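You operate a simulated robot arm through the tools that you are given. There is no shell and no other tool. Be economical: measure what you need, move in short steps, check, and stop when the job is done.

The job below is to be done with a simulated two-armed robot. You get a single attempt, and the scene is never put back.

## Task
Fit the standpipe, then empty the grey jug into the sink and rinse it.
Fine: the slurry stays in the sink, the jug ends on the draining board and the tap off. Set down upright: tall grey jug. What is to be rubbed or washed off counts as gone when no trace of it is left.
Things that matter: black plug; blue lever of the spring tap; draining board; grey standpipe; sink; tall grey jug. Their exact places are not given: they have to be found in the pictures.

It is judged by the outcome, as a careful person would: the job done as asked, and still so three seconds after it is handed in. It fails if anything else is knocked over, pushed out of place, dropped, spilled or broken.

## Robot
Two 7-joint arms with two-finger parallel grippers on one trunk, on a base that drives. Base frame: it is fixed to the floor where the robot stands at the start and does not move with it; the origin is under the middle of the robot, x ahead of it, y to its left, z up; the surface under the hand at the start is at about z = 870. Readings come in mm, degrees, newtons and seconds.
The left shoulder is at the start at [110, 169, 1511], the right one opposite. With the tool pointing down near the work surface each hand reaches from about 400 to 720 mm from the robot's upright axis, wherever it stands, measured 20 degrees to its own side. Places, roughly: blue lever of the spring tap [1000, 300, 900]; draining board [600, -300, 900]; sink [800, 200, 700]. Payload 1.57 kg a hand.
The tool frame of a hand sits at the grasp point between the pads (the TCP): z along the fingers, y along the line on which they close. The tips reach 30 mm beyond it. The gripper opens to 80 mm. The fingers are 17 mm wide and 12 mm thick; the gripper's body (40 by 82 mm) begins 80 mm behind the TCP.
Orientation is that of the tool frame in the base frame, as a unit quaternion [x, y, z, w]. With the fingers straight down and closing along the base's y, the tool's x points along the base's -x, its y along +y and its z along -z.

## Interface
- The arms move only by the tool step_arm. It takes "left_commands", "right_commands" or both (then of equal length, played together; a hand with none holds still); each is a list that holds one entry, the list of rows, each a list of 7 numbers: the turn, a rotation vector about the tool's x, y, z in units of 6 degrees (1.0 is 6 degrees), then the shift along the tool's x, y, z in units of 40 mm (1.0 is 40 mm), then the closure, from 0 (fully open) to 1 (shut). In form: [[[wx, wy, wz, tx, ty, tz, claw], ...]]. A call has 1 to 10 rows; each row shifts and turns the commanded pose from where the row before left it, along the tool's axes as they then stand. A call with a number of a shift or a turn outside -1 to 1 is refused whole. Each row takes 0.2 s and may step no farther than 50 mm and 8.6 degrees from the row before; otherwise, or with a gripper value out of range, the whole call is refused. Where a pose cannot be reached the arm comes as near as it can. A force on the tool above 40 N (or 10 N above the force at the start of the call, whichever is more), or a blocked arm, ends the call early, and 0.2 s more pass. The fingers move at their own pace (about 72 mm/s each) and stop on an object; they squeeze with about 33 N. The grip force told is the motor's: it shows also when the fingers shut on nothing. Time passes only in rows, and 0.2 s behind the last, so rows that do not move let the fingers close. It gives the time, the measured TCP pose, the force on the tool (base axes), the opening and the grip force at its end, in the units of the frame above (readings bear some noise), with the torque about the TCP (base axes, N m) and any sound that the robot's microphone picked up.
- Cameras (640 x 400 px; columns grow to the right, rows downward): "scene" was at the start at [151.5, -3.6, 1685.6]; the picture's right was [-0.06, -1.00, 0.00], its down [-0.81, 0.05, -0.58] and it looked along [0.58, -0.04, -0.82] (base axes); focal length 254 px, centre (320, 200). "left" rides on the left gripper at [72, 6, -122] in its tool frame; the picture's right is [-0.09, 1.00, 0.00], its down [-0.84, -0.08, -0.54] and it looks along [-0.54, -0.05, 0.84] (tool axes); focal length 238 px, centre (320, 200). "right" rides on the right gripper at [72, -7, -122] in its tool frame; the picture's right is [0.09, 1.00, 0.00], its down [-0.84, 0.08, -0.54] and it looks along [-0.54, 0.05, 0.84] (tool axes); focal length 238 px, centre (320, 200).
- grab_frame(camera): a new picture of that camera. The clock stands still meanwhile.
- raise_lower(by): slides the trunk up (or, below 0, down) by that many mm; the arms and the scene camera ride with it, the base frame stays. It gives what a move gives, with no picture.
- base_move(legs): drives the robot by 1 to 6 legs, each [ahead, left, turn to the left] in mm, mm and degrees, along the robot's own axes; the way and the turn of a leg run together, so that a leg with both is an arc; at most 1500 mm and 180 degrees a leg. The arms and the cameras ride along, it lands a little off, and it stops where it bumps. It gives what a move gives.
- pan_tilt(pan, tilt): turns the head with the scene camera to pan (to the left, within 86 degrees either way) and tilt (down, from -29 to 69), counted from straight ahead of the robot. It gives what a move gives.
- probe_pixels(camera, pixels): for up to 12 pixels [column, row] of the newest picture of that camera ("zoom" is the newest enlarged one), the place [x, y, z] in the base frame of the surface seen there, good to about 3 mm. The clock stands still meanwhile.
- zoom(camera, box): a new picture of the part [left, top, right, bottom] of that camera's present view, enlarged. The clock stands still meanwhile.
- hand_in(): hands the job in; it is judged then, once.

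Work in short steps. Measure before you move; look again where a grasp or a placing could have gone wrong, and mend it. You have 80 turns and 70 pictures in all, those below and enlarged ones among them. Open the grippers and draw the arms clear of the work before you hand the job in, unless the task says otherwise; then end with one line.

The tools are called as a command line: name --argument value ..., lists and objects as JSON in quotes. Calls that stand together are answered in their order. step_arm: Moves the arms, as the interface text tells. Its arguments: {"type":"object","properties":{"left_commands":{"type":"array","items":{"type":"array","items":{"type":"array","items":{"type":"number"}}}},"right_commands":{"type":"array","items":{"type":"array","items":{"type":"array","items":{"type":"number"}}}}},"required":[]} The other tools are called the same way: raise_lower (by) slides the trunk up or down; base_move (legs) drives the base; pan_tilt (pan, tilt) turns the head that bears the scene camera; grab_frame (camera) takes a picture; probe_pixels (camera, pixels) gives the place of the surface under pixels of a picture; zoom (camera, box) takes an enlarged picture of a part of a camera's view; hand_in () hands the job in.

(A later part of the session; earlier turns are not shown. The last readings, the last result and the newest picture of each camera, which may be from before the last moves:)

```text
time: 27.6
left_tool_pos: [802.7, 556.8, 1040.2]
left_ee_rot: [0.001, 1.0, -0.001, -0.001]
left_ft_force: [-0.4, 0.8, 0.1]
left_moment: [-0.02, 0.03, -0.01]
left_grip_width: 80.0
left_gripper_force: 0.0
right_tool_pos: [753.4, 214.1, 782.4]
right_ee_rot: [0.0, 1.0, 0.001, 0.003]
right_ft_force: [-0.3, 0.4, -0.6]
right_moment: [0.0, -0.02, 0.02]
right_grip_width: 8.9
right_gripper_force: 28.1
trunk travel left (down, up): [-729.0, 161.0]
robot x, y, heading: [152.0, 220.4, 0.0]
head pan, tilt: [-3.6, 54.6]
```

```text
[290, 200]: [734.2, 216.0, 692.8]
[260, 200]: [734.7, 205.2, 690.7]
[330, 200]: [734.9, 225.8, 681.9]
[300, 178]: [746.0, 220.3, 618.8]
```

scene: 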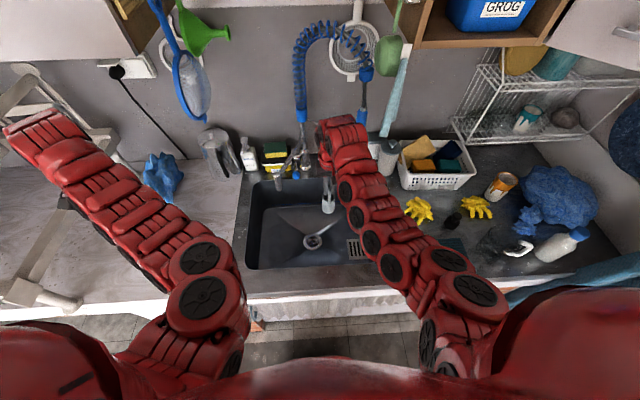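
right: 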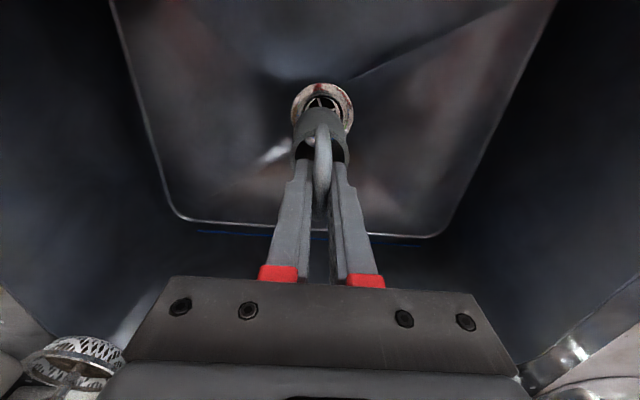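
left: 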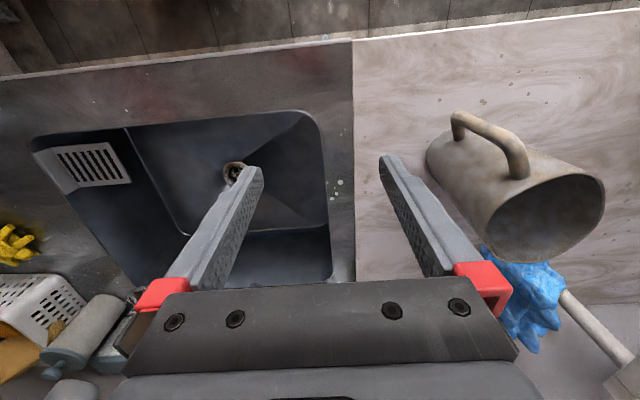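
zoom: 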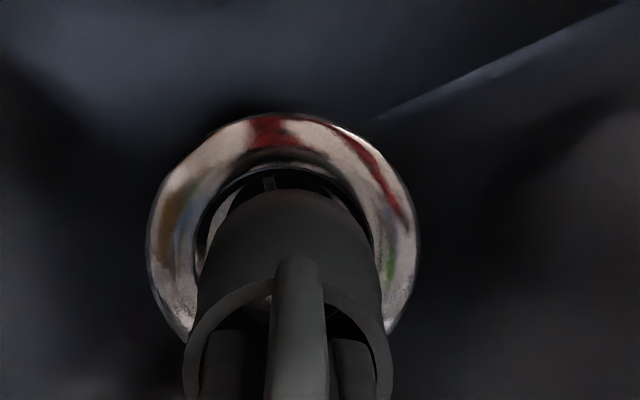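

Pipe centre ≈[757,215]; hole centre [762,213.5]. I shift +4 mm in x and lower gently.

step_arm --right_commands '[[[0, 0, 0, -0.11, -0.02, 0.1, 1], [0, 0, 0, 0, 0, 0.2, 1], [0, 0, 0, 0, 0, 0.2, 1], [0, 0, 0, 0, 0, 0.2, 1], [0, 0, 0, 0, 0, 0.15, 1], [0, 0, 0, 0, 0, 0.1, 1], [0, 0, 0, 0, 0, 0.1, 1]]]'

zoom --camera "right" --box '[260, 60, 400, 180]'

```text
time: 29.2
left_tool_pos: [802.4, 557.0, 1039.1]
left_ee_rot: [0.001, 1.0, -0.001, -0.001]
left_ft_force: [0.4, 0.4, -0.3]
left_moment: [-0.03, -0.01, -0.01]
left_grip_width: 79.9
left_gripper_force: 0.0
right_tool_pos: [757.4, 214.3, 739.3]
right_ee_rot: [-0.001, 1.0, 0.001, 0.002]
right_ft_force: [0.4, -0.3, -1.4]
right_moment: [-0.05, 0.0, 0.0]
right_grip_width: 8.8
right_gripper_force: 27.6
trunk travel left (down, up): [-729.0, 161.0]
robot x, y, heading: [150.2, 217.9, -0.0]
head pan, tilt: [-3.6, 54.6]
```

```text
3.33 times, centred on (330, 120) of right
```

zoom: 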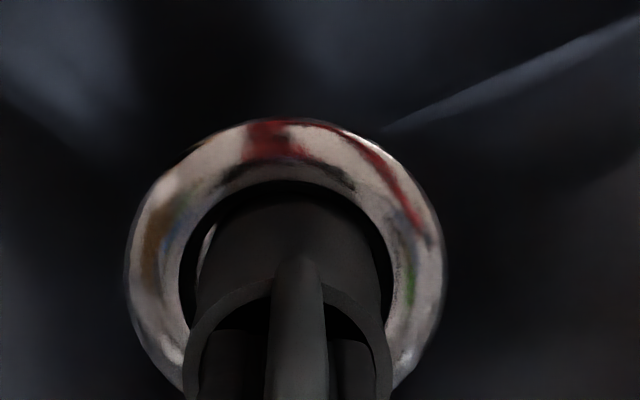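

It is inside the ring with no contact force. I continue down in small steps until it seats.

step_arm --right_commands '[[[0, 0, 0, 0, 0, 0.1, 1], [0, 0, 0, 0, 0, 0.1, 1], [0, 0, 0, 0, 0, 0.1, 1], [0, 0, 0, 0, 0, 0.1, 1], [0, 0, 0, 0, 0, 0.1, 1], [0, 0, 0, 0, 0, 0.1, 1]]]'

zoom --camera "right" --box '[260, 60, 400, 180]'

```text
time: 30.6
left_tool_pos: [798.7, 556.9, 1042.5]
left_ee_rot: [0.0, 1.0, -0.001, 0.0]
left_ft_force: [0.3, 0.2, -0.3]
left_moment: [0.03, 0.02, 0.03]
left_grip_width: 79.8
left_gripper_force: 0.0
right_tool_pos: [759.8, 216.4, 724.9]
right_ee_rot: [0.0, 1.0, 0.004, 0.009]
right_ft_force: [-10.4, -2.2, 38.1]
right_moment: [-0.34, 1.4, 0.0]
right_grip_width: 9.2
right_gripper_force: 27.3
trunk travel left (down, up): [-729.0, 161.0]
robot x, y, heading: [146.1, 214.5, -0.2]
head pan, tilt: [-3.6, 54.6]
stopped in row 6 (right hand): the force on the tool passed its limit at 45 N (the readings are from after the stop); the commanded pose is now the measured one
```

```text
3.33 times, centred on (330, 120) of right
```

zoom: 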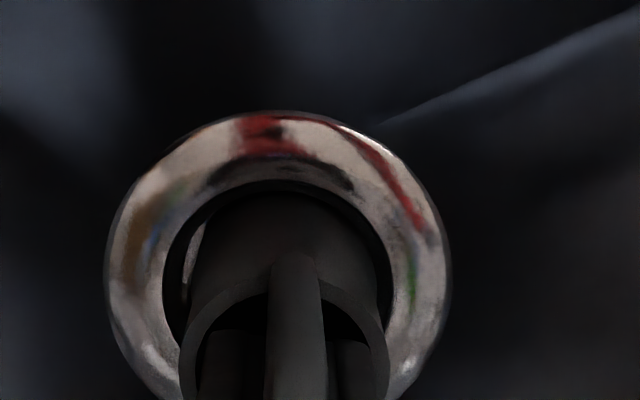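

Contact at the seat; the gap shows the pipe ~3 mm too far left (+y). I ease up, shift -3 mm y, press lightly again.

step_arm --right_commands '[[[0, 0, 0, 0, 0, -0.1, 1], [0, 0, 0, 0, -0.08, 0, 1], [0, 0, 0, 0, 0, 0, 1], [0, 0, 0, 0, 0, 0.06, 1], [0, 0, 0, 0, 0, 0, 1]]]'

zoom --camera "right" --box '[260, 60, 400, 180]'

probe_pixels --camera "zoom" --pixels '[[290, 220], [250, 260], [340, 260], [295, 270], [185, 370], [390, 370], [190, 260], [270, 190]]'

```text
time: 31.8
left_tool_pos: [799.0, 556.9, 1040.6]
left_ee_rot: [0.0, 1.0, 0.0, -0.001]
left_ft_force: [0.2, 0.0, 0.0]
left_moment: [0.01, -0.01, -0.05]
left_grip_width: 79.9
left_gripper_force: 0.0
right_tool_pos: [759.8, 212.1, 724.8]
right_ee_rot: [-0.001, 1.0, 0.002, 0.008]
right_ft_force: [-2.4, 2.4, 21.8]
right_moment: [0.01, 0.54, -0.01]
right_grip_width: 8.6
right_gripper_force: 27.5
trunk travel left (down, up): [-729.0, 161.0]
robot x, y, heading: [143.8, 222.1, -0.2]
head pan, tilt: [-3.6, 54.6]
```

```text
3.33 times, centred on (330, 120) of right
```

zoom: 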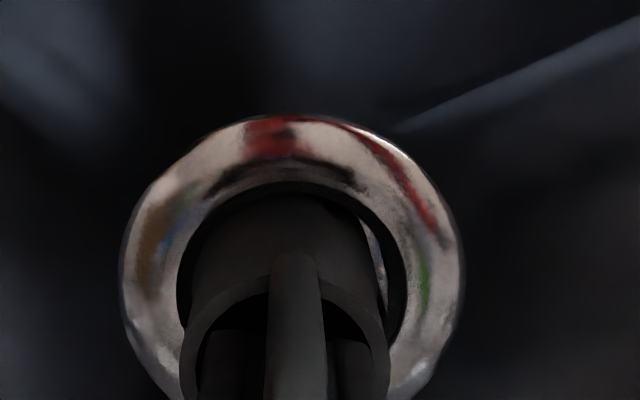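

```text
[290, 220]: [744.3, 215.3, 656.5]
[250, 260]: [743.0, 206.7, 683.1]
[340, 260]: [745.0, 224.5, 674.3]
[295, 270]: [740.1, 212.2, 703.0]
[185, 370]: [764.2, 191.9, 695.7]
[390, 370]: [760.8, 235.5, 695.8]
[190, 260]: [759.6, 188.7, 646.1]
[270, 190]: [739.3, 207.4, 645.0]
```

The rim is centred at y≈213.7 with the bottom at ≈620 on the drain seat: seated. I open just slightly, lift clear, then check.

step_arm --right_commands '[[[0, 0, 0, 0, 0, -0.03, 0.84], [0, 0, 0, 0, 0, 0, 0.84], [0, 0, 0, 0, 0, -0.3, 0.82], [0, 0, 0, 0, 0, -0.5, 0.82], [0, 0, 0, 0, 0, -0.8, 0.82], [0, 0, 0, 0, 0, -0.8, 0.82], [0, 0, 0, 0, 0, -0.8, 0.82], [0, 0, 0, 0, 0, 0, 0.5]]]'

zoom --camera "right" --box '[240, 60, 420, 200]'

```text
time: 33.6
left_tool_pos: [802.9, 556.2, 1039.5]
left_ee_rot: [0.001, 1.0, -0.001, -0.002]
left_ft_force: [-0.5, 0.4, -0.7]
left_moment: [0.03, 0.05, -0.01]
left_grip_width: 79.9
left_gripper_force: 0.0
right_tool_pos: [758.7, 213.8, 850.5]
right_ee_rot: [0.0, 1.0, 0.002, 0.005]
right_ft_force: [-0.9, -0.2, 0.8]
right_moment: [-0.03, -0.01, -0.03]
right_grip_width: 40.0
right_gripper_force: 0.0
trunk travel left (down, up): [-729.0, 161.0]
robot x, y, heading: [147.6, 220.9, 0.0]
head pan, tilt: [-3.6, 54.6]
```

```text
2.86 times, centred on (330, 130) of right
```

zoom: 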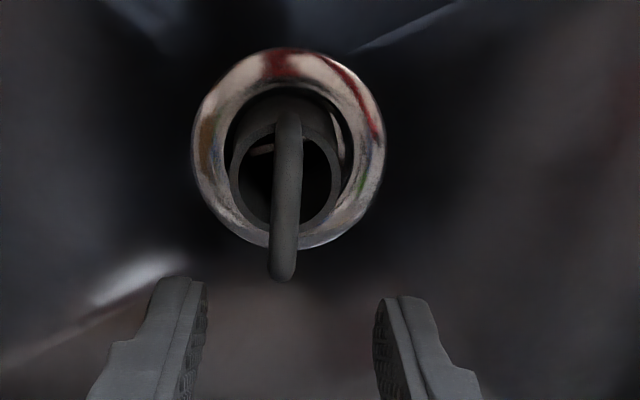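

Released; it stands. I probe rim and bail to verify height, tilt and centring.

probe_pixels --camera "zoom" --pixels '[[287, 120], [285, 200], [280, 270], [232, 180], [340, 185], [260, 130], [320, 130], [205, 160], [375, 160], [290, 55], [310, 240], [343, 150]]'

```text
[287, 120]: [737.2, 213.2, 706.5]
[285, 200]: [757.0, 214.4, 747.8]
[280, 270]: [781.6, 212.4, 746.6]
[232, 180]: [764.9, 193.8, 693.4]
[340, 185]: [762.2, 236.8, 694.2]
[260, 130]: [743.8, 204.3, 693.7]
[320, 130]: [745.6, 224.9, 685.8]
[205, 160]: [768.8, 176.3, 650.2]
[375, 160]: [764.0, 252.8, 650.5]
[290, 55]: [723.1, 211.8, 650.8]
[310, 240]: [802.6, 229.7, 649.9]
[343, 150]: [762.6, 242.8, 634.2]
```

Bail is level (z≈747) and the pipe bottom is at ≈618: fitted. Now I raise the right hand out of the sink, then back the base to approach the jug with the left hand.

step_arm --right_commands '[[[0, 0, 0, 0, 0, -0.9, 0.5], [0, 0, 0, 0, 0, -0.9, 0.5], [0, 0, 0, 0, 0, -0.9, 0.5], [0, 0, 0, 0, 0, -0.9, 0.5], [0, 0, 0, 0, 0, 0, 0.5]]]'

base_move --legs '[[-260, 0, 0]]'

```text
time: 34.8
left_tool_pos: [801.3, 557.0, 1039.0]
left_ee_rot: [0.0, 1.0, -0.001, 0.0]
left_ft_force: [0.2, 0.7, -0.4]
left_moment: [0.02, 0.01, -0.02]
left_grip_width: 80.0
left_gripper_force: 0.1
right_tool_pos: [757.6, 211.6, 970.5]
right_ee_rot: [0.0, 1.0, 0.002, 0.007]
right_ft_force: [0.7, 0.7, 0.3]
right_moment: [0.0, 0.01, 0.0]
right_grip_width: 40.0
right_gripper_force: 0.0
right hand out of reach, approached as far as the arm can: row 4
trunk travel left (down, up): [-729.0, 161.0]
robot x, y, heading: [148.6, 218.5, -0.2]
head pan, tilt: [-3.6, 54.6]
```

```text
time: 36.7
left_tool_pos: [544.5, 555.9, 1039.3]
left_ee_rot: [0.001, 1.0, 0.0, -0.001]
left_ft_force: [0.6, 0.1, 0.4]
left_moment: [-0.01, -0.01, -0.02]
left_grip_width: 79.8
left_gripper_force: 0.0
right_tool_pos: [499.8, 211.3, 972.3]
right_ee_rot: [-0.001, 1.0, 0.003, 0.006]
right_ft_force: [0.3, -0.1, -0.1]
right_moment: [0.0, 0.04, -0.01]
right_grip_width: 39.9
right_gripper_force: 0.1
trunk travel left (down, up): [-729.0, 161.0]
robot x, y, heading: [-110.7, 213.2, -0.3]
head pan, tilt: [-3.6, 54.6]
```

I swing the left tool to yaw 29° and pitch it up toward the handle, while retreating to [485,600,1015].

step_arm --left_commands '[[[0, 0, 0, 0.74, 0.55, 0.3, 0], [0, 0, 0, 0.74, 0.55, 0.3, 0], [0, 0, -0.97, 0, 0, 0, 0], [0, 0, -0.97, 0, 0, 0, 0], [0, 0, -0.97, 0, 0, 0, 0], [0, 0, -0.97, 0, 0, 0, 0], [0, 0, -0.97, 0, 0, 0, 0], [0, -1, 0, 0, 0, 0, 0], [0, -1, 0, 0, 0, 0, 0], [0, -1, 0, 0, 0, 0, 0]]]'

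step_arm --left_commands '[[[0, -1, 0, 0, 0, 0, 0], [0, -1, 0, 0, 0, 0, 0], [0, -1, 0, 0, 0, 0, 0], [0, -1, 0, 0, 0, 0, 0], [0, -1, 0, 0, 0, 0, 0], [0, -1, 0, 0, 0, 0, 0], [0, -1, 0, 0, 0, 0, 0], [0, -0.8, 0, 0, 0, 0, 0], [0, 0, 0, 0, 0, 0, 0]]]'

grab_frame --camera "left"

grab_frame --camera "scene"

```text
time: 38.9
left_tool_pos: [505.7, 599.7, 1015.8]
left_ee_rot: [-0.246, 0.957, 0.039, 0.151]
left_ft_force: [-0.5, -0.5, -0.5]
left_moment: [0.02, 0.0, 0.03]
left_grip_width: 79.9
left_gripper_force: 0.2
left hand out of reach, approached as far as the arm can: row 2, 8
right_tool_pos: [499.6, 210.8, 971.4]
right_ee_rot: [0.001, 1.0, 0.003, 0.007]
right_ft_force: [-0.3, -0.3, 0.2]
right_moment: [0.03, 0.01, 0.01]
right_grip_width: 40.3
right_gripper_force: 0.0
trunk travel left (down, up): [-729.0, 161.0]
robot x, y, heading: [-103.6, 217.8, 0.1]
head pan, tilt: [-3.6, 54.6]
```

```text
time: 40.9
left_tool_pos: [506.2, 600.7, 1016.5]
left_ee_rot: [-0.211, 0.817, 0.134, 0.519]
left_ft_force: [-0.3, -0.4, 0.3]
left_moment: [0.03, 0.02, 0.0]
left_grip_width: 79.9
left_gripper_force: 0.0
right_tool_pos: [500.9, 211.5, 970.4]
right_ee_rot: [0.0, 1.0, 0.003, 0.005]
right_ft_force: [0.5, 0.9, -0.1]
right_moment: [0.01, -0.02, 0.01]
right_grip_width: 40.2
right_gripper_force: 0.0
trunk travel left (down, up): [-729.0, 161.0]
robot x, y, heading: [-109.2, 219.1, -0.1]
head pan, tilt: [-3.6, 54.6]
```

```text
33 pictures are left
```

left: 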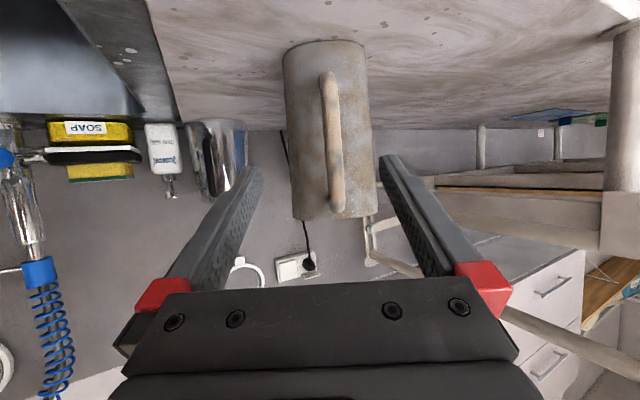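

```text
32 pictures are left
```

scene: 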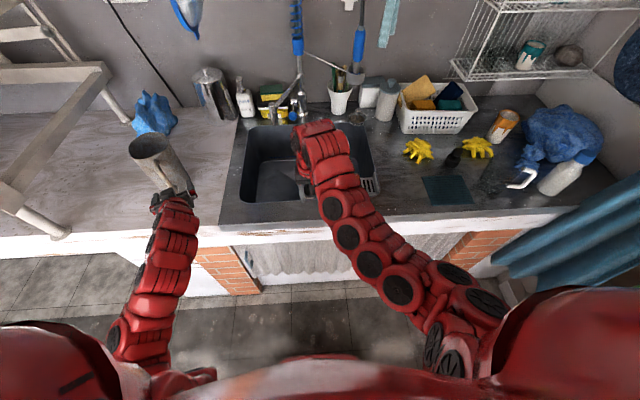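

Orientation is as planned (yaw 29°, pitch 25°). The handle bar appears at left-cam (335,80–200); I probe it.

probe_pixels --camera "left" --pixels '[[328, 100], [332, 130], [335, 160], [337, 185], [339, 205], [327, 80], [322, 130], [342, 130], [310, 130], [360, 130], [300, 218], [370, 215]]'

probe_pixels --camera "scene" --pixels '[[152, 150], [132, 150], [172, 143], [155, 138], [285, 95], [300, 105], [278, 118]]'

```text
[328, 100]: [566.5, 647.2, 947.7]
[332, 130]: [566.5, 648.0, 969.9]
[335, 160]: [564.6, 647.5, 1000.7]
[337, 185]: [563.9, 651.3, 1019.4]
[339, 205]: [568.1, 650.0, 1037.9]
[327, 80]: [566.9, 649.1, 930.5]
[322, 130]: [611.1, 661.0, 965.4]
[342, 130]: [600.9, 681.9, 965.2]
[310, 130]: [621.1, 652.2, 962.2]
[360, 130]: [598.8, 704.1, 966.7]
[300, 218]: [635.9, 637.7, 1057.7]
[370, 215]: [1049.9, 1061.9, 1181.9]
```

```text
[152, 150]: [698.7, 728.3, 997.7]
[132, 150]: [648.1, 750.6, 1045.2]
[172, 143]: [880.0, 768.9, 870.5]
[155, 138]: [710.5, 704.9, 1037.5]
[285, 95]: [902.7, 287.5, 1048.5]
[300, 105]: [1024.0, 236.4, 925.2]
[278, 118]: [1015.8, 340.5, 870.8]
```

Bar centre ≈[572,651.5]. I line up laterally and advance so the fingers straddle it at z≈1005.

step_arm --left_commands '[[[0, 0, 0, -0.62, 0.3, 0, 0], [0, 0, 0, 0, 0, 0.66, 0], [0, 0, 0, 0, 0, 0.66, 0], [0, 0, 0, 0, 0, 0.66, 0], [0, 0, 0, 0, 0, 0, 0], [0, 0, 0, 0, 0, 0, 0]]]'

grab_frame --camera "left"

```text
time: 42.3
left_tool_pos: [574.1, 652.6, 1004.9]
left_ee_rot: [-0.212, 0.818, 0.134, 0.518]
left_ft_force: [-1.0, 0.9, -0.1]
left_moment: [-0.01, 0.02, -0.03]
left_grip_width: 79.7
left_gripper_force: 0.1
right_tool_pos: [501.2, 211.6, 971.4]
right_ee_rot: [0.0, 1.0, 0.003, 0.007]
right_ft_force: [-0.3, -0.2, 0.5]
right_moment: [-0.04, -0.01, 0.02]
right_grip_width: 40.1
right_gripper_force: 0.0
trunk travel left (down, up): [-729.0, 161.0]
robot x, y, heading: [-108.5, 217.3, -0.1]
head pan, tilt: [-3.6, 54.6]
```

```text
31 pictures are left
```

left: 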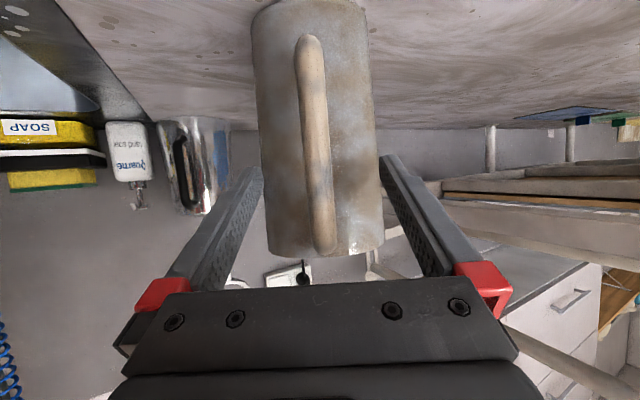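

The bar sits between the fingers. I close and then lift about 40 mm straight up.

step_arm --left_commands '[[[0, 0, 0, 0, 0, 0, 1], [0, 0, 0, 0, 0, 0, 1], [0, 0, 0, 0, 0, 0, 1], [0, 0, 0, 0, 0, 0, 1], [0, 0, 0, -0.227, 0, -0.106, 1], [0, 0, 0, -0.227, 0, -0.106, 1], [0, 0, 0, -0.453, 0, -0.212, 1], [0, 0, 0, 0, 0, 0, 1]]]'

grab_frame --camera "left"

zoom --camera "scene" --box '[60, 70, 330, 240]'

```text
time: 44.1
left_tool_pos: [574.9, 652.7, 1043.6]
left_ee_rot: [-0.212, 0.818, 0.134, 0.517]
left_ft_force: [-0.1, -0.1, -7.2]
left_moment: [-0.27, 0.49, 0.02]
left_grip_width: 15.8
left_gripper_force: 31.4
right_tool_pos: [501.5, 211.6, 970.6]
right_ee_rot: [0.0, 1.0, 0.003, 0.005]
right_ft_force: [0.3, -0.7, 0.2]
right_moment: [0.01, 0.01, -0.01]
right_grip_width: 39.8
right_gripper_force: 0.1
trunk travel left (down, up): [-729.0, 161.0]
robot x, y, heading: [-108.2, 219.6, -0.0]
head pan, tilt: [-3.6, 54.6]
```

```text
30 pictures are left
```

left: 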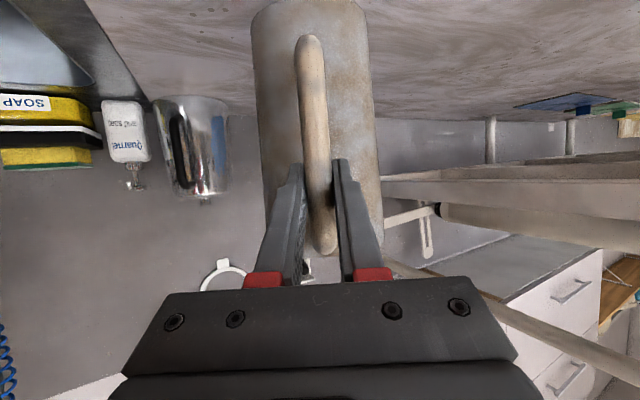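

```text
2.35 times, centred on (195, 155) of scene
```

zoom: 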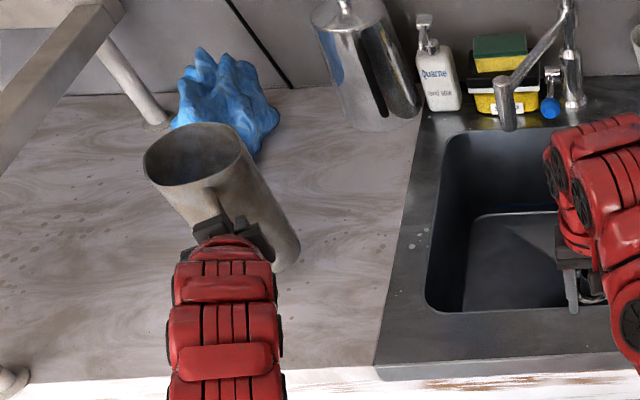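

Jug lifted cleanly (7 N, no slip). I raise the trunk 50 mm and drive right 430 then ahead 70 so the jug is over the sink, left of the standpipe's opening.

raise_lower --by 50

base_move --legs '[[0, -430, 0], [70, 0, 0]]'

grab_frame --camera "scene"

```text
time: 45.0
left_tool_pos: [573.7, 653.0, 1092.5]
left_ee_rot: [-0.212, 0.818, 0.134, 0.517]
left_ft_force: [-0.1, -0.1, -7.4]
left_moment: [-0.26, 0.51, 0.0]
left_grip_width: 15.9
left_gripper_force: 31.2
right_tool_pos: [501.5, 211.8, 1021.0]
right_ee_rot: [0.0, 1.0, 0.003, 0.005]
right_ft_force: [-0.8, -0.3, 0.5]
right_moment: [0.0, 0.01, -0.01]
right_grip_width: 39.9
right_gripper_force: 0.0
trunk travel left (down, up): [-779.0, 111.0]
robot x, y, heading: [-108.9, 219.0, -0.3]
head pan, tilt: [-3.6, 54.6]
```

```text
time: 48.2
left_tool_pos: [643.5, 223.2, 1094.9]
left_ee_rot: [-0.211, 0.818, 0.134, 0.517]
left_ft_force: [0.1, 0.7, -6.7]
left_moment: [-0.27, 0.52, 0.03]
left_grip_width: 15.6
left_gripper_force: 31.2
right_tool_pos: [570.8, -217.2, 1021.4]
right_ee_rot: [0.002, 1.0, 0.003, 0.007]
right_ft_force: [-0.6, -0.9, 0.4]
right_moment: [-0.02, 0.02, 0.02]
right_grip_width: 39.9
right_gripper_force: 0.0
trunk travel left (down, up): [-779.0, 111.0]
robot x, y, heading: [-38.8, -212.1, -0.1]
head pan, tilt: [-3.6, 54.6]
```

```text
28 pictures are left
```

scene: 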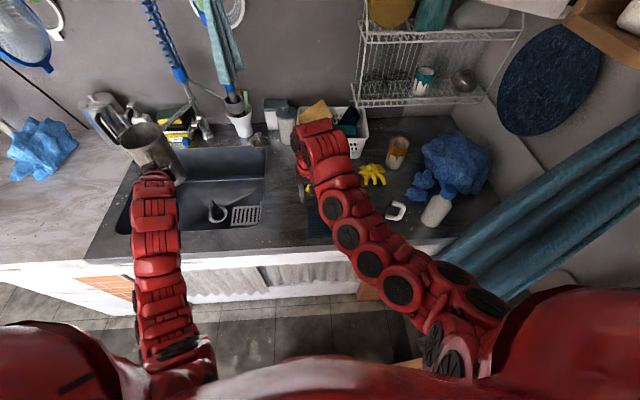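

The jug is over the sink. I lower the trunk 90 mm and start tipping the jug to the left (away from the standpipe), 30° first to check the arm follows.

raise_lower --by -90

step_arm --left_commands '[[[0.423, 0, -0.906, 0, 0, 0, 1], [0.423, 0, -0.906, 0, 0, 0, 1], [0.423, 0, -0.906, 0, 0, 0, 1], [0.423, 0, -0.906, 0, 0, 0, 1], [0.423, 0, -0.906, 0, 0, 0, 1], [0, 0, 0, 0, 0, 0, 1]]]'

zoom --camera "scene" --box '[80, 80, 300, 250]'

```text
time: 49.5
left_tool_pos: [642.8, 222.8, 1004.5]
left_ee_rot: [-0.212, 0.819, 0.134, 0.517]
left_ft_force: [0.0, -0.7, -7.4]
left_moment: [-0.3, 0.51, 0.02]
left_grip_width: 15.7
left_gripper_force: 30.8
right_tool_pos: [570.1, -216.0, 930.9]
right_ee_rot: [0.001, 1.0, 0.003, 0.005]
right_ft_force: [-0.2, -0.3, 0.6]
right_moment: [0.01, -0.01, 0.0]
right_grip_width: 40.0
right_gripper_force: 0.0
trunk travel left (down, up): [-689.0, 201.0]
robot x, y, heading: [-37.6, -211.5, 0.0]
head pan, tilt: [-3.6, 54.6]
```

```text
time: 50.9
left_tool_pos: [642.0, 223.4, 1004.6]
left_ee_rot: [-0.34, 0.755, -0.082, 0.555]
left_ft_force: [-0.4, -0.4, -6.6]
left_moment: [-0.34, -0.02, 0.0]
left_grip_width: 15.6
left_gripper_force: 31.4
right_tool_pos: [570.4, -217.8, 931.0]
right_ee_rot: [0.001, 1.0, 0.002, 0.006]
right_ft_force: [-0.4, 0.0, -0.4]
right_moment: [0.01, 0.02, 0.0]
right_grip_width: 40.1
right_gripper_force: 0.1
trunk travel left (down, up): [-689.0, 201.0]
robot x, y, heading: [-42.2, -211.2, -0.0]
head pan, tilt: [-3.6, 54.6]
```

```text
2.35 times, centred on (190, 165) of scene
```

zoom: 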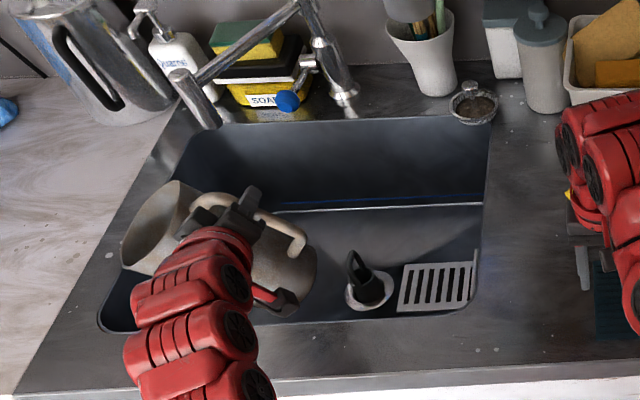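

The picture and the drop of moment suggest the jug pivoted in the grip. I look with the left camera.

grab_frame --camera "left"

zoom --camera "scene" --box '[110, 140, 210, 220]'

probe_pixels --camera "zoom" --pixels '[[100, 160], [60, 220], [180, 95], [110, 255], [370, 300], [420, 330], [330, 170], [420, 210], [230, 110], [130, 180], [400, 280], [300, 250]]'

```text
26 pictures are left
```

left: 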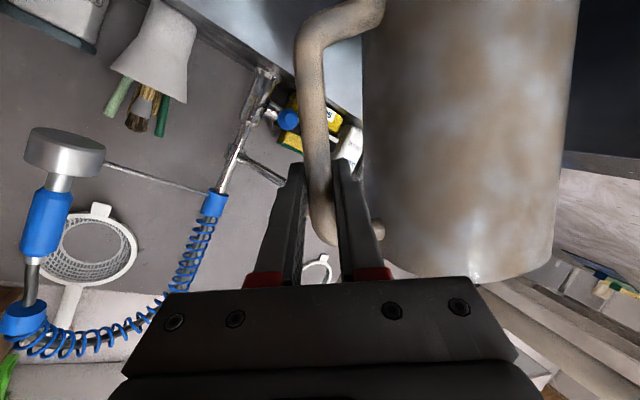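

```text
5.00 times, centred on (160, 180) of scene
```

zoom: 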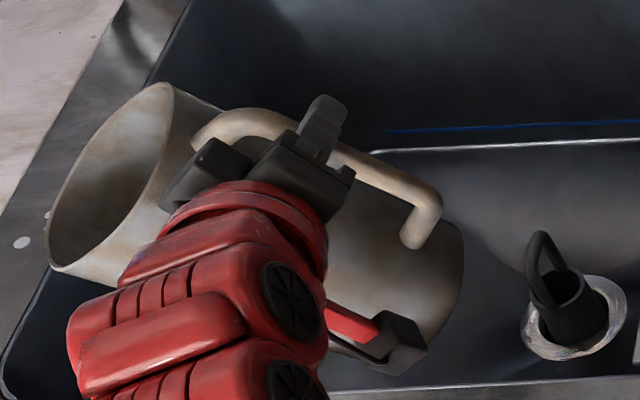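

```text
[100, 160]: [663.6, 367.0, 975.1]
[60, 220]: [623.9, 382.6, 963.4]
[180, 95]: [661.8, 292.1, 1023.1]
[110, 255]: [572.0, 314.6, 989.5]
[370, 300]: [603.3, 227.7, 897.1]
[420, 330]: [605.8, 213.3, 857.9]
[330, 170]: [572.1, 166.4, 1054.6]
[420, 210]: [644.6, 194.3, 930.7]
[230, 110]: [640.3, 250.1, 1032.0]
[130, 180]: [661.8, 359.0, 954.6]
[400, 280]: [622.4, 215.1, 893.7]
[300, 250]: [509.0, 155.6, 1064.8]
```

The jug swung about its round handle bar and now hangs to the left of the fingers; its axis still follows the bar, so tipping further still pours. Its lip is near the front of the sink, so I first drive 75 mm ahead.

base_move --legs '[[75, 0, 0]]'

step_arm --left_commands '[[[0.3, 0, -0.65, 0, 0, 0, 1], [0.3, 0, -0.65, 0, 0, 0, 1], [0.3, 0, -0.65, 0, 0, 0, 1], [0.3, 0, -0.65, 0, 0, 0, 1], [0.3, 0, -0.65, 0, 0, 0, 1], [0, 0, 0, 0, 0, 0, 1]]]'

zoom --camera "scene" --box '[60, 80, 300, 260]'

```text
time: 51.9
left_tool_pos: [715.6, 223.5, 1004.2]
left_ee_rot: [-0.34, 0.756, -0.082, 0.554]
left_ft_force: [-0.3, 0.5, -6.8]
left_moment: [-0.34, -0.04, 0.0]
left_grip_width: 15.6
left_gripper_force: 31.0
right_tool_pos: [643.4, -216.9, 930.3]
right_ee_rot: [0.0, 1.0, 0.003, 0.005]
right_ft_force: [-0.2, -0.2, -0.2]
right_moment: [0.02, 0.02, -0.02]
right_grip_width: 39.7
right_gripper_force: 0.1
trunk travel left (down, up): [-689.0, 201.0]
robot x, y, heading: [32.5, -212.2, -0.4]
head pan, tilt: [-3.6, 54.6]
```

```text
time: 53.3
left_tool_pos: [713.1, 224.2, 1004.9]
left_ee_rot: [-0.418, 0.679, -0.233, 0.557]
left_ft_force: [0.1, 0.8, -8.1]
left_moment: [-0.09, 0.1, -0.02]
left_grip_width: 15.6
left_gripper_force: 31.2
right_tool_pos: [643.0, -216.8, 930.1]
right_ee_rot: [0.0, 1.0, 0.004, 0.007]
right_ft_force: [-0.2, 0.1, -0.9]
right_moment: [0.0, -0.01, 0.0]
right_grip_width: 39.9
right_gripper_force: 0.1
trunk travel left (down, up): [-689.0, 201.0]
robot x, y, heading: [35.4, -209.1, -0.1]
head pan, tilt: [-3.6, 54.6]
```

```text
2.22 times, centred on (180, 170) of scene
```

zoom: 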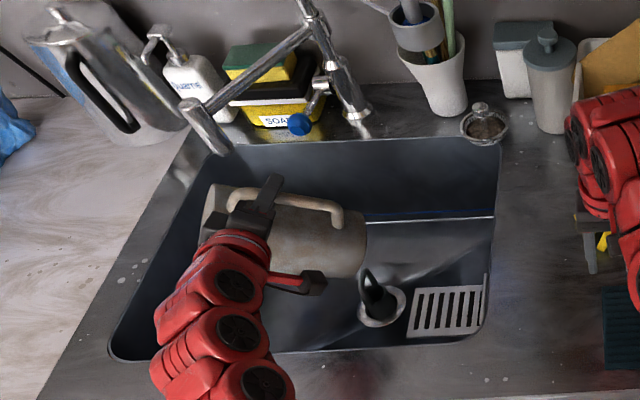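

Still ~0.75 kg, nothing poured yet. I continue tipping toward 95°.

step_arm --left_commands '[[[0.37, 0, -0.79, 0, 0, 0, 1], [0.37, 0, -0.79, 0, 0, 0, 1], [0.37, 0, -0.79, 0, 0, 0, 1], [0.37, 0, -0.79, 0, 0, 0, 1], [0.37, 0, -0.79, 0, 0, 0, 1], [0.37, 0, -0.79, 0, 0, 0, 1], [0.37, 0, -0.79, 0, 0, 0, 1], [0.37, 0, -0.79, 0, 0, 0, 1], [0, 0, 0, 0, 0, 0, 1]]]'

zoom --camera "scene" --box '[60, 80, 300, 260]'

```text
time: 55.3
left_tool_pos: [714.7, 223.0, 1005.4]
left_ee_rot: [0.526, -0.462, 0.502, -0.508]
left_ft_force: [-0.3, -0.2, -3.1]
left_moment: [0.12, 0.12, -0.03]
left_grip_width: 15.5
left_gripper_force: 30.8
right_tool_pos: [643.1, -217.8, 931.3]
right_ee_rot: [0.0, 1.0, 0.002, 0.006]
right_ft_force: [-0.9, 0.6, 0.6]
right_moment: [-0.02, 0.02, 0.01]
right_grip_width: 40.0
right_gripper_force: 0.1
trunk travel left (down, up): [-689.0, 201.0]
robot x, y, heading: [31.3, -213.3, 0.2]
head pan, tilt: [-3.6, 54.6]
```

```text
2.22 times, centred on (180, 170) of scene
```

zoom: 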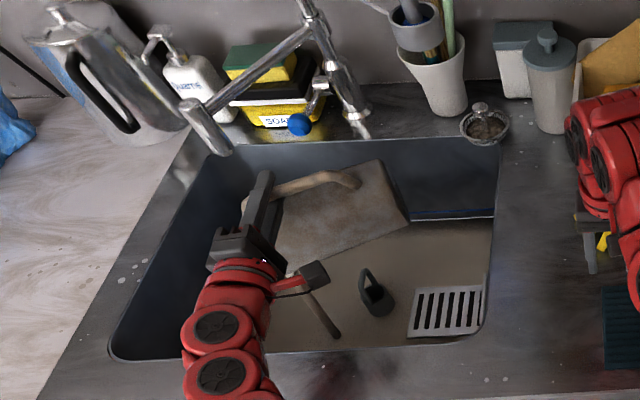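

Slurry is pouring out (3.1 N left) and stays around the standpipe. I shift 40 mm left, then tip 25° further and hold to drain.

base_move --legs '[[0, 40, 0]]'

step_arm --left_commands '[[[0.37, 0, -0.79, 0, 0, 0, 1], [0.37, 0, -0.79, 0, 0, 0, 1], [0.37, 0, -0.79, 0, 0, 0, 1], [0.37, 0, -0.79, 0, 0, 0, 1], [0.37, 0, -0.79, 0, 0, 0, 1], [0, 0, 0, 0, 0, 0, 1], [0, 0, 0, 0, 0, 0, 1], [0, 0, 0, 0, 0, 0, 1], [0, 0, 0, 0, 0, 0, 1], [0, 0, 0, 0, 0, 0, 1]]]'

zoom --camera "scene" --box '[60, 80, 300, 260]'

```text
time: 56.2
left_tool_pos: [714.3, 262.5, 1004.8]
left_ee_rot: [0.526, -0.462, 0.501, -0.509]
left_ft_force: [0.7, 0.7, -1.9]
left_moment: [0.07, 0.1, -0.03]
left_grip_width: 15.3
left_gripper_force: 31.0
right_tool_pos: [643.6, -178.0, 931.5]
right_ee_rot: [0.0, 1.0, 0.003, 0.006]
right_ft_force: [0.6, -0.3, -0.4]
right_moment: [-0.02, 0.0, -0.03]
right_grip_width: 40.0
right_gripper_force: 0.0
trunk travel left (down, up): [-689.0, 201.0]
robot x, y, heading: [32.3, -169.1, -0.2]
head pan, tilt: [-3.6, 54.6]
```

```text
time: 58.4
left_tool_pos: [714.8, 261.0, 1004.1]
left_ee_rot: [0.558, -0.296, 0.637, -0.442]
left_ft_force: [-1.1, 0.0, -2.1]
left_moment: [0.15, 0.14, 0.02]
left_grip_width: 15.4
left_gripper_force: 31.2
right_tool_pos: [642.9, -177.5, 931.5]
right_ee_rot: [0.001, 1.0, 0.003, 0.005]
right_ft_force: [-0.6, 0.4, 0.1]
right_moment: [0.0, 0.0, 0.01]
right_grip_width: 40.0
right_gripper_force: 0.2
trunk travel left (down, up): [-689.0, 201.0]
robot x, y, heading: [34.8, -170.0, -0.2]
head pan, tilt: [-3.6, 54.6]
```

```text
2.22 times, centred on (180, 170) of scene
```

zoom: 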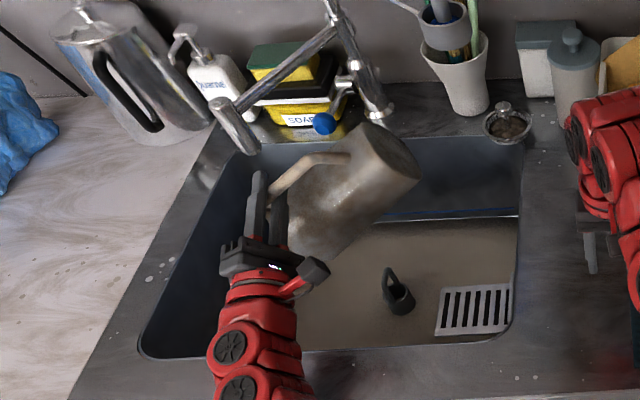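

The jug is empty (~0.2 kg) and the standpipe still stands with slurry around it. I measure the spout outlet and lever for rinsing.

zoom --camera "scene" --box '[130, 80, 230, 160]'

probe_pixels --camera "zoom" --pixels '[[175, 170], [205, 230], [230, 280], [225, 290], [400, 215], [400, 205], [415, 215], [445, 150], [465, 120], [500, 180], [390, 230]]'

```text
5.00 times, centred on (180, 120) of scene
```

zoom: 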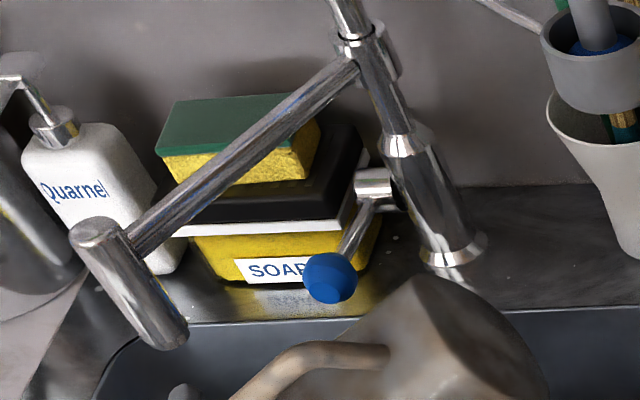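

```text
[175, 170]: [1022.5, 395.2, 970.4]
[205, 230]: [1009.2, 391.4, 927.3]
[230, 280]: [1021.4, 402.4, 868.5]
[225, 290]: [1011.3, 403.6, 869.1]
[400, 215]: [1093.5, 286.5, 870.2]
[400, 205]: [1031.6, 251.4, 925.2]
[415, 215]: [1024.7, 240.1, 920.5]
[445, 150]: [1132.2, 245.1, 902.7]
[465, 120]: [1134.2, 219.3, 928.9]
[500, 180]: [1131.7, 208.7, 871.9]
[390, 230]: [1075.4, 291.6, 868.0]
```

I re-probe the spout head and lever using this zoom's pixels.

probe_pixels --camera "zoom" --pixels '[[100, 225], [115, 270], [140, 310], [155, 335], [165, 345], [330, 278], [330, 262], [345, 235], [365, 212], [370, 190], [330, 298]]'

```text
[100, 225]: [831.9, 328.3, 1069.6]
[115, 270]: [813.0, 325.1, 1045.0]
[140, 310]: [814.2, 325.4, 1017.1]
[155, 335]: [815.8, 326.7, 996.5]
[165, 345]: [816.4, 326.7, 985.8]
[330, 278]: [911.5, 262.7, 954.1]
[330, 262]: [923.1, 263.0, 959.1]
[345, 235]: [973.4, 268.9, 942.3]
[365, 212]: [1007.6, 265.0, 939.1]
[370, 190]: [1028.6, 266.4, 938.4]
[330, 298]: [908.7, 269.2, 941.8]
```

Spout outlet ≈[831,326,983]; lever ball ≈[923,266,948], stem running back to x≈1028. Now I turn the jug back upright over the sink.

step_arm --left_commands '[[[-0.464, 0, 0.995, 0, 0, 0, 1], [-0.464, 0, 0.995, 0, 0, 0, 1], [-0.464, 0, 0.995, 0, 0, 0, 1], [-0.464, 0, 0.995, 0, 0, 0, 1], [-0.464, 0, 0.995, 0, 0, 0, 1], [-0.464, 0, 0.995, 0, 0, 0, 1], [-0.464, 0, 0.995, 0, 0, 0, 1], [-0.464, 0, 0.995, 0, 0, 0, 1], [-0.464, 0, 0.995, 0, 0, 0, 1]]]'

step_arm --left_commands '[[[-0.464, 0, 0.995, 0, 0, 0, 1], [-0.464, 0, 0.995, 0, 0, 0, 1], [-0.464, 0, 0.995, 0, 0, 0, 1], [-0.464, 0, 0.995, 0, 0, 0, 1], [-0.464, 0, 0.995, 0, 0, 0, 1], [-0.464, 0, 0.995, 0, 0, 0, 1], [-0.464, 0, 0.995, 0, 0, 0, 1], [-0.464, 0, 0.995, 0, 0, 0, 1], [-0.464, 0, 0.995, 0, 0, 0, 1], [-0.07, 0, 0.16, 0, 0, 0, 1]]]'

zoom --camera "scene" --box '[60, 80, 300, 260]'

```text
time: 60.4
left_tool_pos: [715.3, 262.1, 1002.4]
left_ee_rot: [-0.445, 0.64, -0.293, 0.553]
left_ft_force: [-0.3, -0.3, -2.0]
left_moment: [0.03, 0.04, -0.01]
left_grip_width: 15.5
left_gripper_force: 31.0
right_tool_pos: [642.1, -177.4, 930.4]
right_ee_rot: [-0.001, 1.0, 0.002, 0.007]
right_ft_force: [0.1, 1.1, -0.1]
right_moment: [-0.05, 0.0, 0.0]
right_grip_width: 39.8
right_gripper_force: 0.1
trunk travel left (down, up): [-689.0, 201.0]
robot x, y, heading: [32.9, -171.6, 0.1]
head pan, tilt: [-3.6, 54.6]
```

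```text
time: 62.6
left_tool_pos: [714.9, 261.4, 1004.9]
left_ee_rot: [-0.211, 0.818, 0.134, 0.518]
left_ft_force: [-0.8, -0.5, -1.5]
left_moment: [-0.19, -0.07, 0.01]
left_grip_width: 15.2
left_gripper_force: 31.3
right_tool_pos: [641.7, -178.3, 932.0]
right_ee_rot: [0.0, 1.0, 0.003, 0.006]
right_ft_force: [-0.2, 0.7, -0.4]
right_moment: [-0.01, -0.01, 0.0]
right_grip_width: 39.7
right_gripper_force: 0.0
trunk travel left (down, up): [-689.0, 201.0]
robot x, y, heading: [33.3, -169.9, -0.4]
head pan, tilt: [-3.6, 54.6]
```

```text
2.22 times, centred on (180, 170) of scene
```

zoom: 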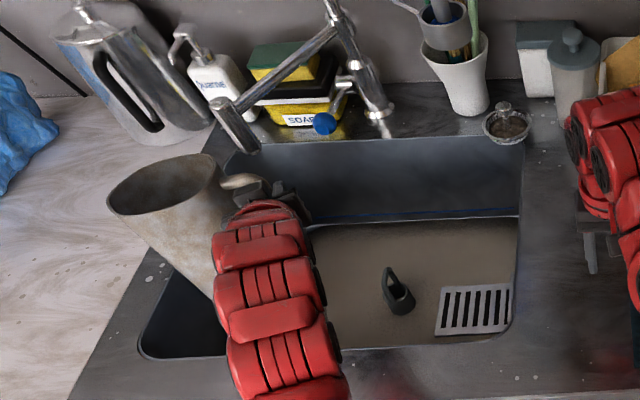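

The jug is upright again on the left side of the fingers. I probe its rim for centre and level.

probe_pixels --camera "zoom" --pixels '[[109, 200], [150, 160], [195, 155], [218, 165], [218, 182], [180, 205], [140, 215], [165, 185]]'

```text
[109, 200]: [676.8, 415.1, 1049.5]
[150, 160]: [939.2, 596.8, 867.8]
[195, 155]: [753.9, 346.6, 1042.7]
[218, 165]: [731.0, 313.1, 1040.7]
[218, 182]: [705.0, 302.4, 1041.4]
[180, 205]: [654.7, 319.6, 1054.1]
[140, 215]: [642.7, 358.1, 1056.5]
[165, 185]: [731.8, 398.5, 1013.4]
```

Jug rim centre ≈[699,359], rim z≈1049, 99 mm from the TCP. Before lowering everything, I raise the right hand and pitch it forward for the lever.

step_arm --right_commands '[[[0, 0, 0, 0, 0, -0.8, 0.5], [0, 0, 0, 0, 0, -0.8, 0.6], [0, -1, 0, 0, 0, -0.5, 0.8], [0, -1, 0, -0.1, 0, -0.5, 1], [0, -1, 0, -0.15, 0, -0.45, 1], [0, -1, 0, -0.2, 0, -0.45, 1], [0, -1, 0, -0.25, 0, -0.4, 1], [0, -1, 0, -0.3, 0, -0.4, 1], [0, -1, 0, -0.3, 0, -0.4, 1], [0, -1, 0, -0.3, 0, -0.4, 1]]]'

probe_pixels --camera "scene" --pixels '[[115, 225], [100, 241], [130, 170], [150, 240], [285, 143], [110, 238]]'

```text
time: 64.8
left_tool_pos: [714.8, 262.3, 1005.7]
left_ee_rot: [-0.211, 0.818, 0.134, 0.518]
left_ft_force: [-0.3, -0.7, -1.8]
left_moment: [-0.2, -0.05, -0.02]
left_grip_width: 15.4
left_gripper_force: 31.0
right_tool_pos: [656.0, -178.1, 1080.7]
right_ee_rot: [0.001, 0.911, 0.002, 0.413]
right_ft_force: [0.1, 0.1, 0.0]
right_moment: [0.0, -0.02, 0.0]
right_grip_width: 0.2
right_gripper_force: 21.5
right hand out of reach, approached as far as the arm can: row 1, 2, 3
trunk travel left (down, up): [-689.0, 201.0]
robot x, y, heading: [31.0, -171.2, 0.0]
head pan, tilt: [-3.6, 54.6]
```

```text
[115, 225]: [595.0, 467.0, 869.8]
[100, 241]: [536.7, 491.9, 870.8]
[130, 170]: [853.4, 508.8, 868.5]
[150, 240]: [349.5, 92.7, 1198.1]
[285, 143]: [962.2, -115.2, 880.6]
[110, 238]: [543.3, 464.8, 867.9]
```

Now left: shift 40 mm right, lower the trunk 70 mm, and yaw the hand −70° so the jug ends ahead of the fingers, leaving room for the right hand at the lever.

step_arm --left_commands '[[[0, 0, 0, 0.207, -0.87, -0.445, 1], [0, 0, 0, 0, 0, 0, 1]]]'

raise_lower --by -70

step_arm --left_commands '[[[0.881, 0, 0.411, 0, 0, 0, 1], [0.881, 0, 0.411, 0, 0, 0, 1], [0.881, 0, 0.411, 0, 0, 0, 1], [0.881, 0, 0.411, 0, 0, 0, 1], [0.881, 0, 0.411, 0, 0, 0, 1], [0.881, 0, 0.411, 0, 0, 0, 1], [0, 0, 0, 0, 0, 0, 1]]]'

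grab_frame --camera "scene"

```text
time: 65.4
left_tool_pos: [715.2, 221.2, 1003.2]
left_ee_rot: [-0.212, 0.819, 0.134, 0.517]
left_ft_force: [-0.2, -0.1, -2.1]
left_moment: [-0.15, -0.07, 0.02]
left_grip_width: 15.2
left_gripper_force: 30.9
right_tool_pos: [655.6, -177.1, 1079.9]
right_ee_rot: [0.002, 0.911, 0.001, 0.412]
right_ft_force: [0.3, -0.7, -1.1]
right_moment: [-0.01, 0.02, -0.01]
right_grip_width: 0.0
right_gripper_force: 21.3
trunk travel left (down, up): [-689.0, 201.0]
robot x, y, heading: [33.5, -173.6, -0.0]
head pan, tilt: [-3.6, 54.6]
```

```text
time: 66.5
left_tool_pos: [713.8, 221.0, 934.3]
left_ee_rot: [-0.211, 0.818, 0.134, 0.518]
left_ft_force: [-0.8, -0.8, -0.8]
left_moment: [-0.21, -0.06, 0.04]
left_grip_width: 15.3
left_gripper_force: 31.1
right_tool_pos: [657.0, -178.2, 1009.7]
right_ee_rot: [0.003, 0.911, 0.001, 0.412]
right_ft_force: [0.4, -0.3, 0.2]
right_moment: [0.01, 0.02, -0.03]
right_grip_width: 0.0
right_gripper_force: 21.4
trunk travel left (down, up): [-619.0, 271.0]
robot x, y, heading: [32.5, -169.5, -0.1]
head pan, tilt: [-3.6, 54.6]
```

```text
time: 68.1
left_tool_pos: [715.6, 220.1, 935.2]
left_ee_rot: [0.045, 0.843, -0.029, 0.535]
left_ft_force: [-0.6, 0.3, -2.4]
left_moment: [-0.18, 0.06, 0.03]
left_grip_width: 15.6
left_gripper_force: 30.9
right_tool_pos: [656.0, -178.0, 1010.2]
right_ee_rot: [0.002, 0.911, 0.002, 0.413]
right_ft_force: [-0.1, -0.9, -0.2]
right_moment: [0.01, 0.01, 0.01]
right_grip_width: 0.1
right_gripper_force: 21.8
trunk travel left (down, up): [-619.0, 271.0]
robot x, y, heading: [32.2, -173.8, -0.0]
head pan, tilt: [-3.6, 54.6]
```

```text
19 pictures are left
```

scene: 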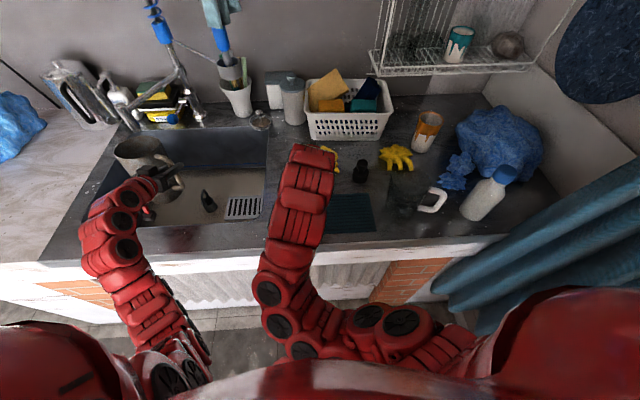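

Works. I continue yaw −29° and shift the left hand 80 mm right to make room for driving left.

step_arm --left_commands '[[[0.881, 0, 0.411, 0, 0, 0, 1], [0.881, 0, 0.411, 0, 0, 0, 1], [0.881, 0, 0.411, 0, 0, 0, 1], [0.881, 0, 0.411, 0, 0, 0, 1], [0.881, 0, 0.411, 0, 0, 0, 1], [0, 0, 0, -0.24, -0.82, 0.52, 1], [0, 0, 0, -0.24, -0.82, 0.52, 1], [0, 0, 0, 0, 0, 0, 1]]]'

base_move --legs '[[0, 130, 0]]'

grab_frame --camera "scene"

```text
time: 69.9
left_tool_pos: [715.4, 141.5, 932.5]
left_ee_rot: [0.254, 0.805, -0.164, 0.51]
left_ft_force: [-0.4, 0.8, -2.0]
left_moment: [-0.12, 0.13, -0.01]
left_grip_width: 15.0
left_gripper_force: 31.0
right_tool_pos: [656.0, -177.6, 1010.7]
right_ee_rot: [0.001, 0.911, 0.002, 0.412]
right_ft_force: [0.0, 0.6, -0.1]
right_moment: [0.0, 0.03, 0.01]
right_grip_width: 0.0
right_gripper_force: 21.3
trunk travel left (down, up): [-619.0, 271.0]
robot x, y, heading: [34.3, -171.4, -0.2]
head pan, tilt: [-3.6, 54.6]
```

```text
time: 71.2
left_tool_pos: [714.7, 271.6, 931.7]
left_ee_rot: [0.253, 0.806, -0.163, 0.51]
left_ft_force: [0.4, 0.4, -2.1]
left_moment: [-0.13, 0.12, -0.02]
left_grip_width: 15.3
left_gripper_force: 30.7
right_tool_pos: [655.6, -46.4, 1011.2]
right_ee_rot: [0.0, 0.911, 0.003, 0.412]
right_ft_force: [0.4, -0.3, 0.2]
right_moment: [0.02, 0.0, 0.01]
right_grip_width: 0.0
right_gripper_force: 20.9
trunk travel left (down, up): [-619.0, 271.0]
robot x, y, heading: [32.7, -40.5, 0.2]
head pan, tilt: [-3.6, 54.6]
```

```text
18 pictures are left
```

scene: 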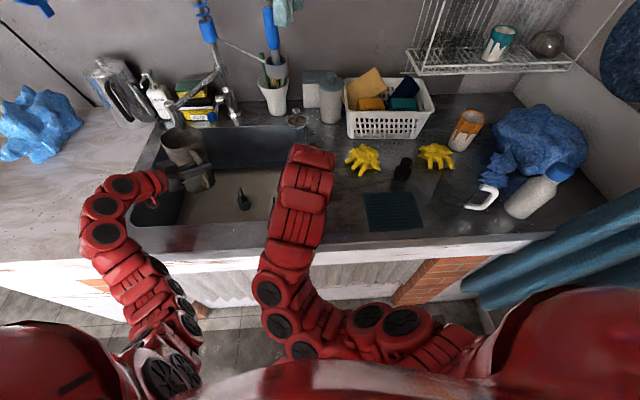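

Left hand at yaw −35°, jug centre ≈[796,329]. I pull the left hand in, lower 15 mm, then drive the base ahead/left so both spout (jug) and lever (right hand) are in reach.

step_arm --left_commands '[[[0, 0, 0, 0.04, -0.8, -0.086, 1], [0, 0, 0, 0.04, -0.8, -0.086, 1], [0, 0, 0, 0.04, -0.8, -0.086, 1], [0, 0, 0, 0.04, -0.8, -0.086, 1], [0, 0, 0, 0, 0, 0, 1]]]'

zoom --camera "scene" --box '[90, 90, 300, 250]'

```text
time: 72.3
left_tool_pos: [627.5, 175.7, 932.6]
left_ee_rot: [0.254, 0.805, -0.164, 0.51]
left_ft_force: [0.6, -0.8, -2.7]
left_moment: [-0.11, 0.08, -0.04]
left_grip_width: 15.2
left_gripper_force: 31.1
right_tool_pos: [657.7, -46.9, 1010.5]
right_ee_rot: [0.0, 0.912, 0.002, 0.411]
right_ft_force: [0.8, 0.2, -0.3]
right_moment: [0.06, 0.03, 0.0]
right_grip_width: 0.0
right_gripper_force: 21.2
trunk travel left (down, up): [-619.0, 271.0]
robot x, y, heading: [36.1, -42.0, 0.1]
head pan, tilt: [-3.6, 54.6]
```

```text
2.50 times, centred on (195, 170) of scene
```

zoom: 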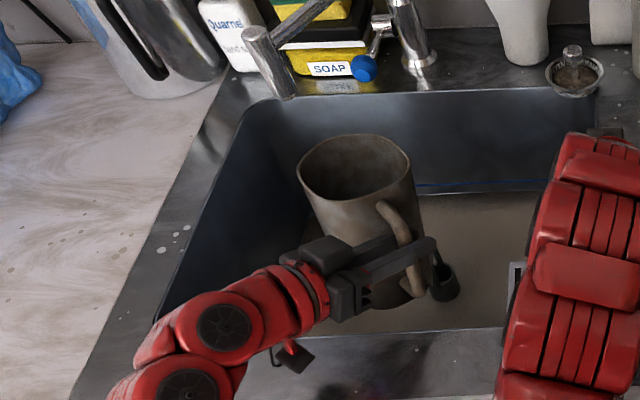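

I probe the rim here to get exact jug centre and height.

probe_pixels --camera "zoom" --pixels '[[299, 168], [310, 190], [355, 203], [385, 195], [411, 165], [405, 180], [330, 198], [440, 270]]'

raise_lower --by -15

```text
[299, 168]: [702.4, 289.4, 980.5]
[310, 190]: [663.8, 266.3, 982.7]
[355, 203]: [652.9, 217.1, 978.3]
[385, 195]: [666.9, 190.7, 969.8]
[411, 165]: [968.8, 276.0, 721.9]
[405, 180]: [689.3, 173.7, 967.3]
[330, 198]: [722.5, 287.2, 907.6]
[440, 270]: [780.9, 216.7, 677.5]
```

```text
time: 73.0
left_tool_pos: [628.0, 175.9, 918.9]
left_ee_rot: [0.254, 0.806, -0.163, 0.51]
left_ft_force: [0.1, 0.2, -2.3]
left_moment: [-0.14, 0.13, 0.03]
left_grip_width: 15.3
left_gripper_force: 31.7
right_tool_pos: [655.2, -46.7, 995.9]
right_ee_rot: [0.002, 0.911, 0.001, 0.412]
right_ft_force: [-0.1, 0.1, 0.2]
right_moment: [-0.01, -0.03, 0.02]
right_grip_width: 0.2
right_gripper_force: 21.6
trunk travel left (down, up): [-604.0, 286.0]
robot x, y, heading: [35.7, -38.5, -0.1]
head pan, tilt: [-3.6, 54.6]
```

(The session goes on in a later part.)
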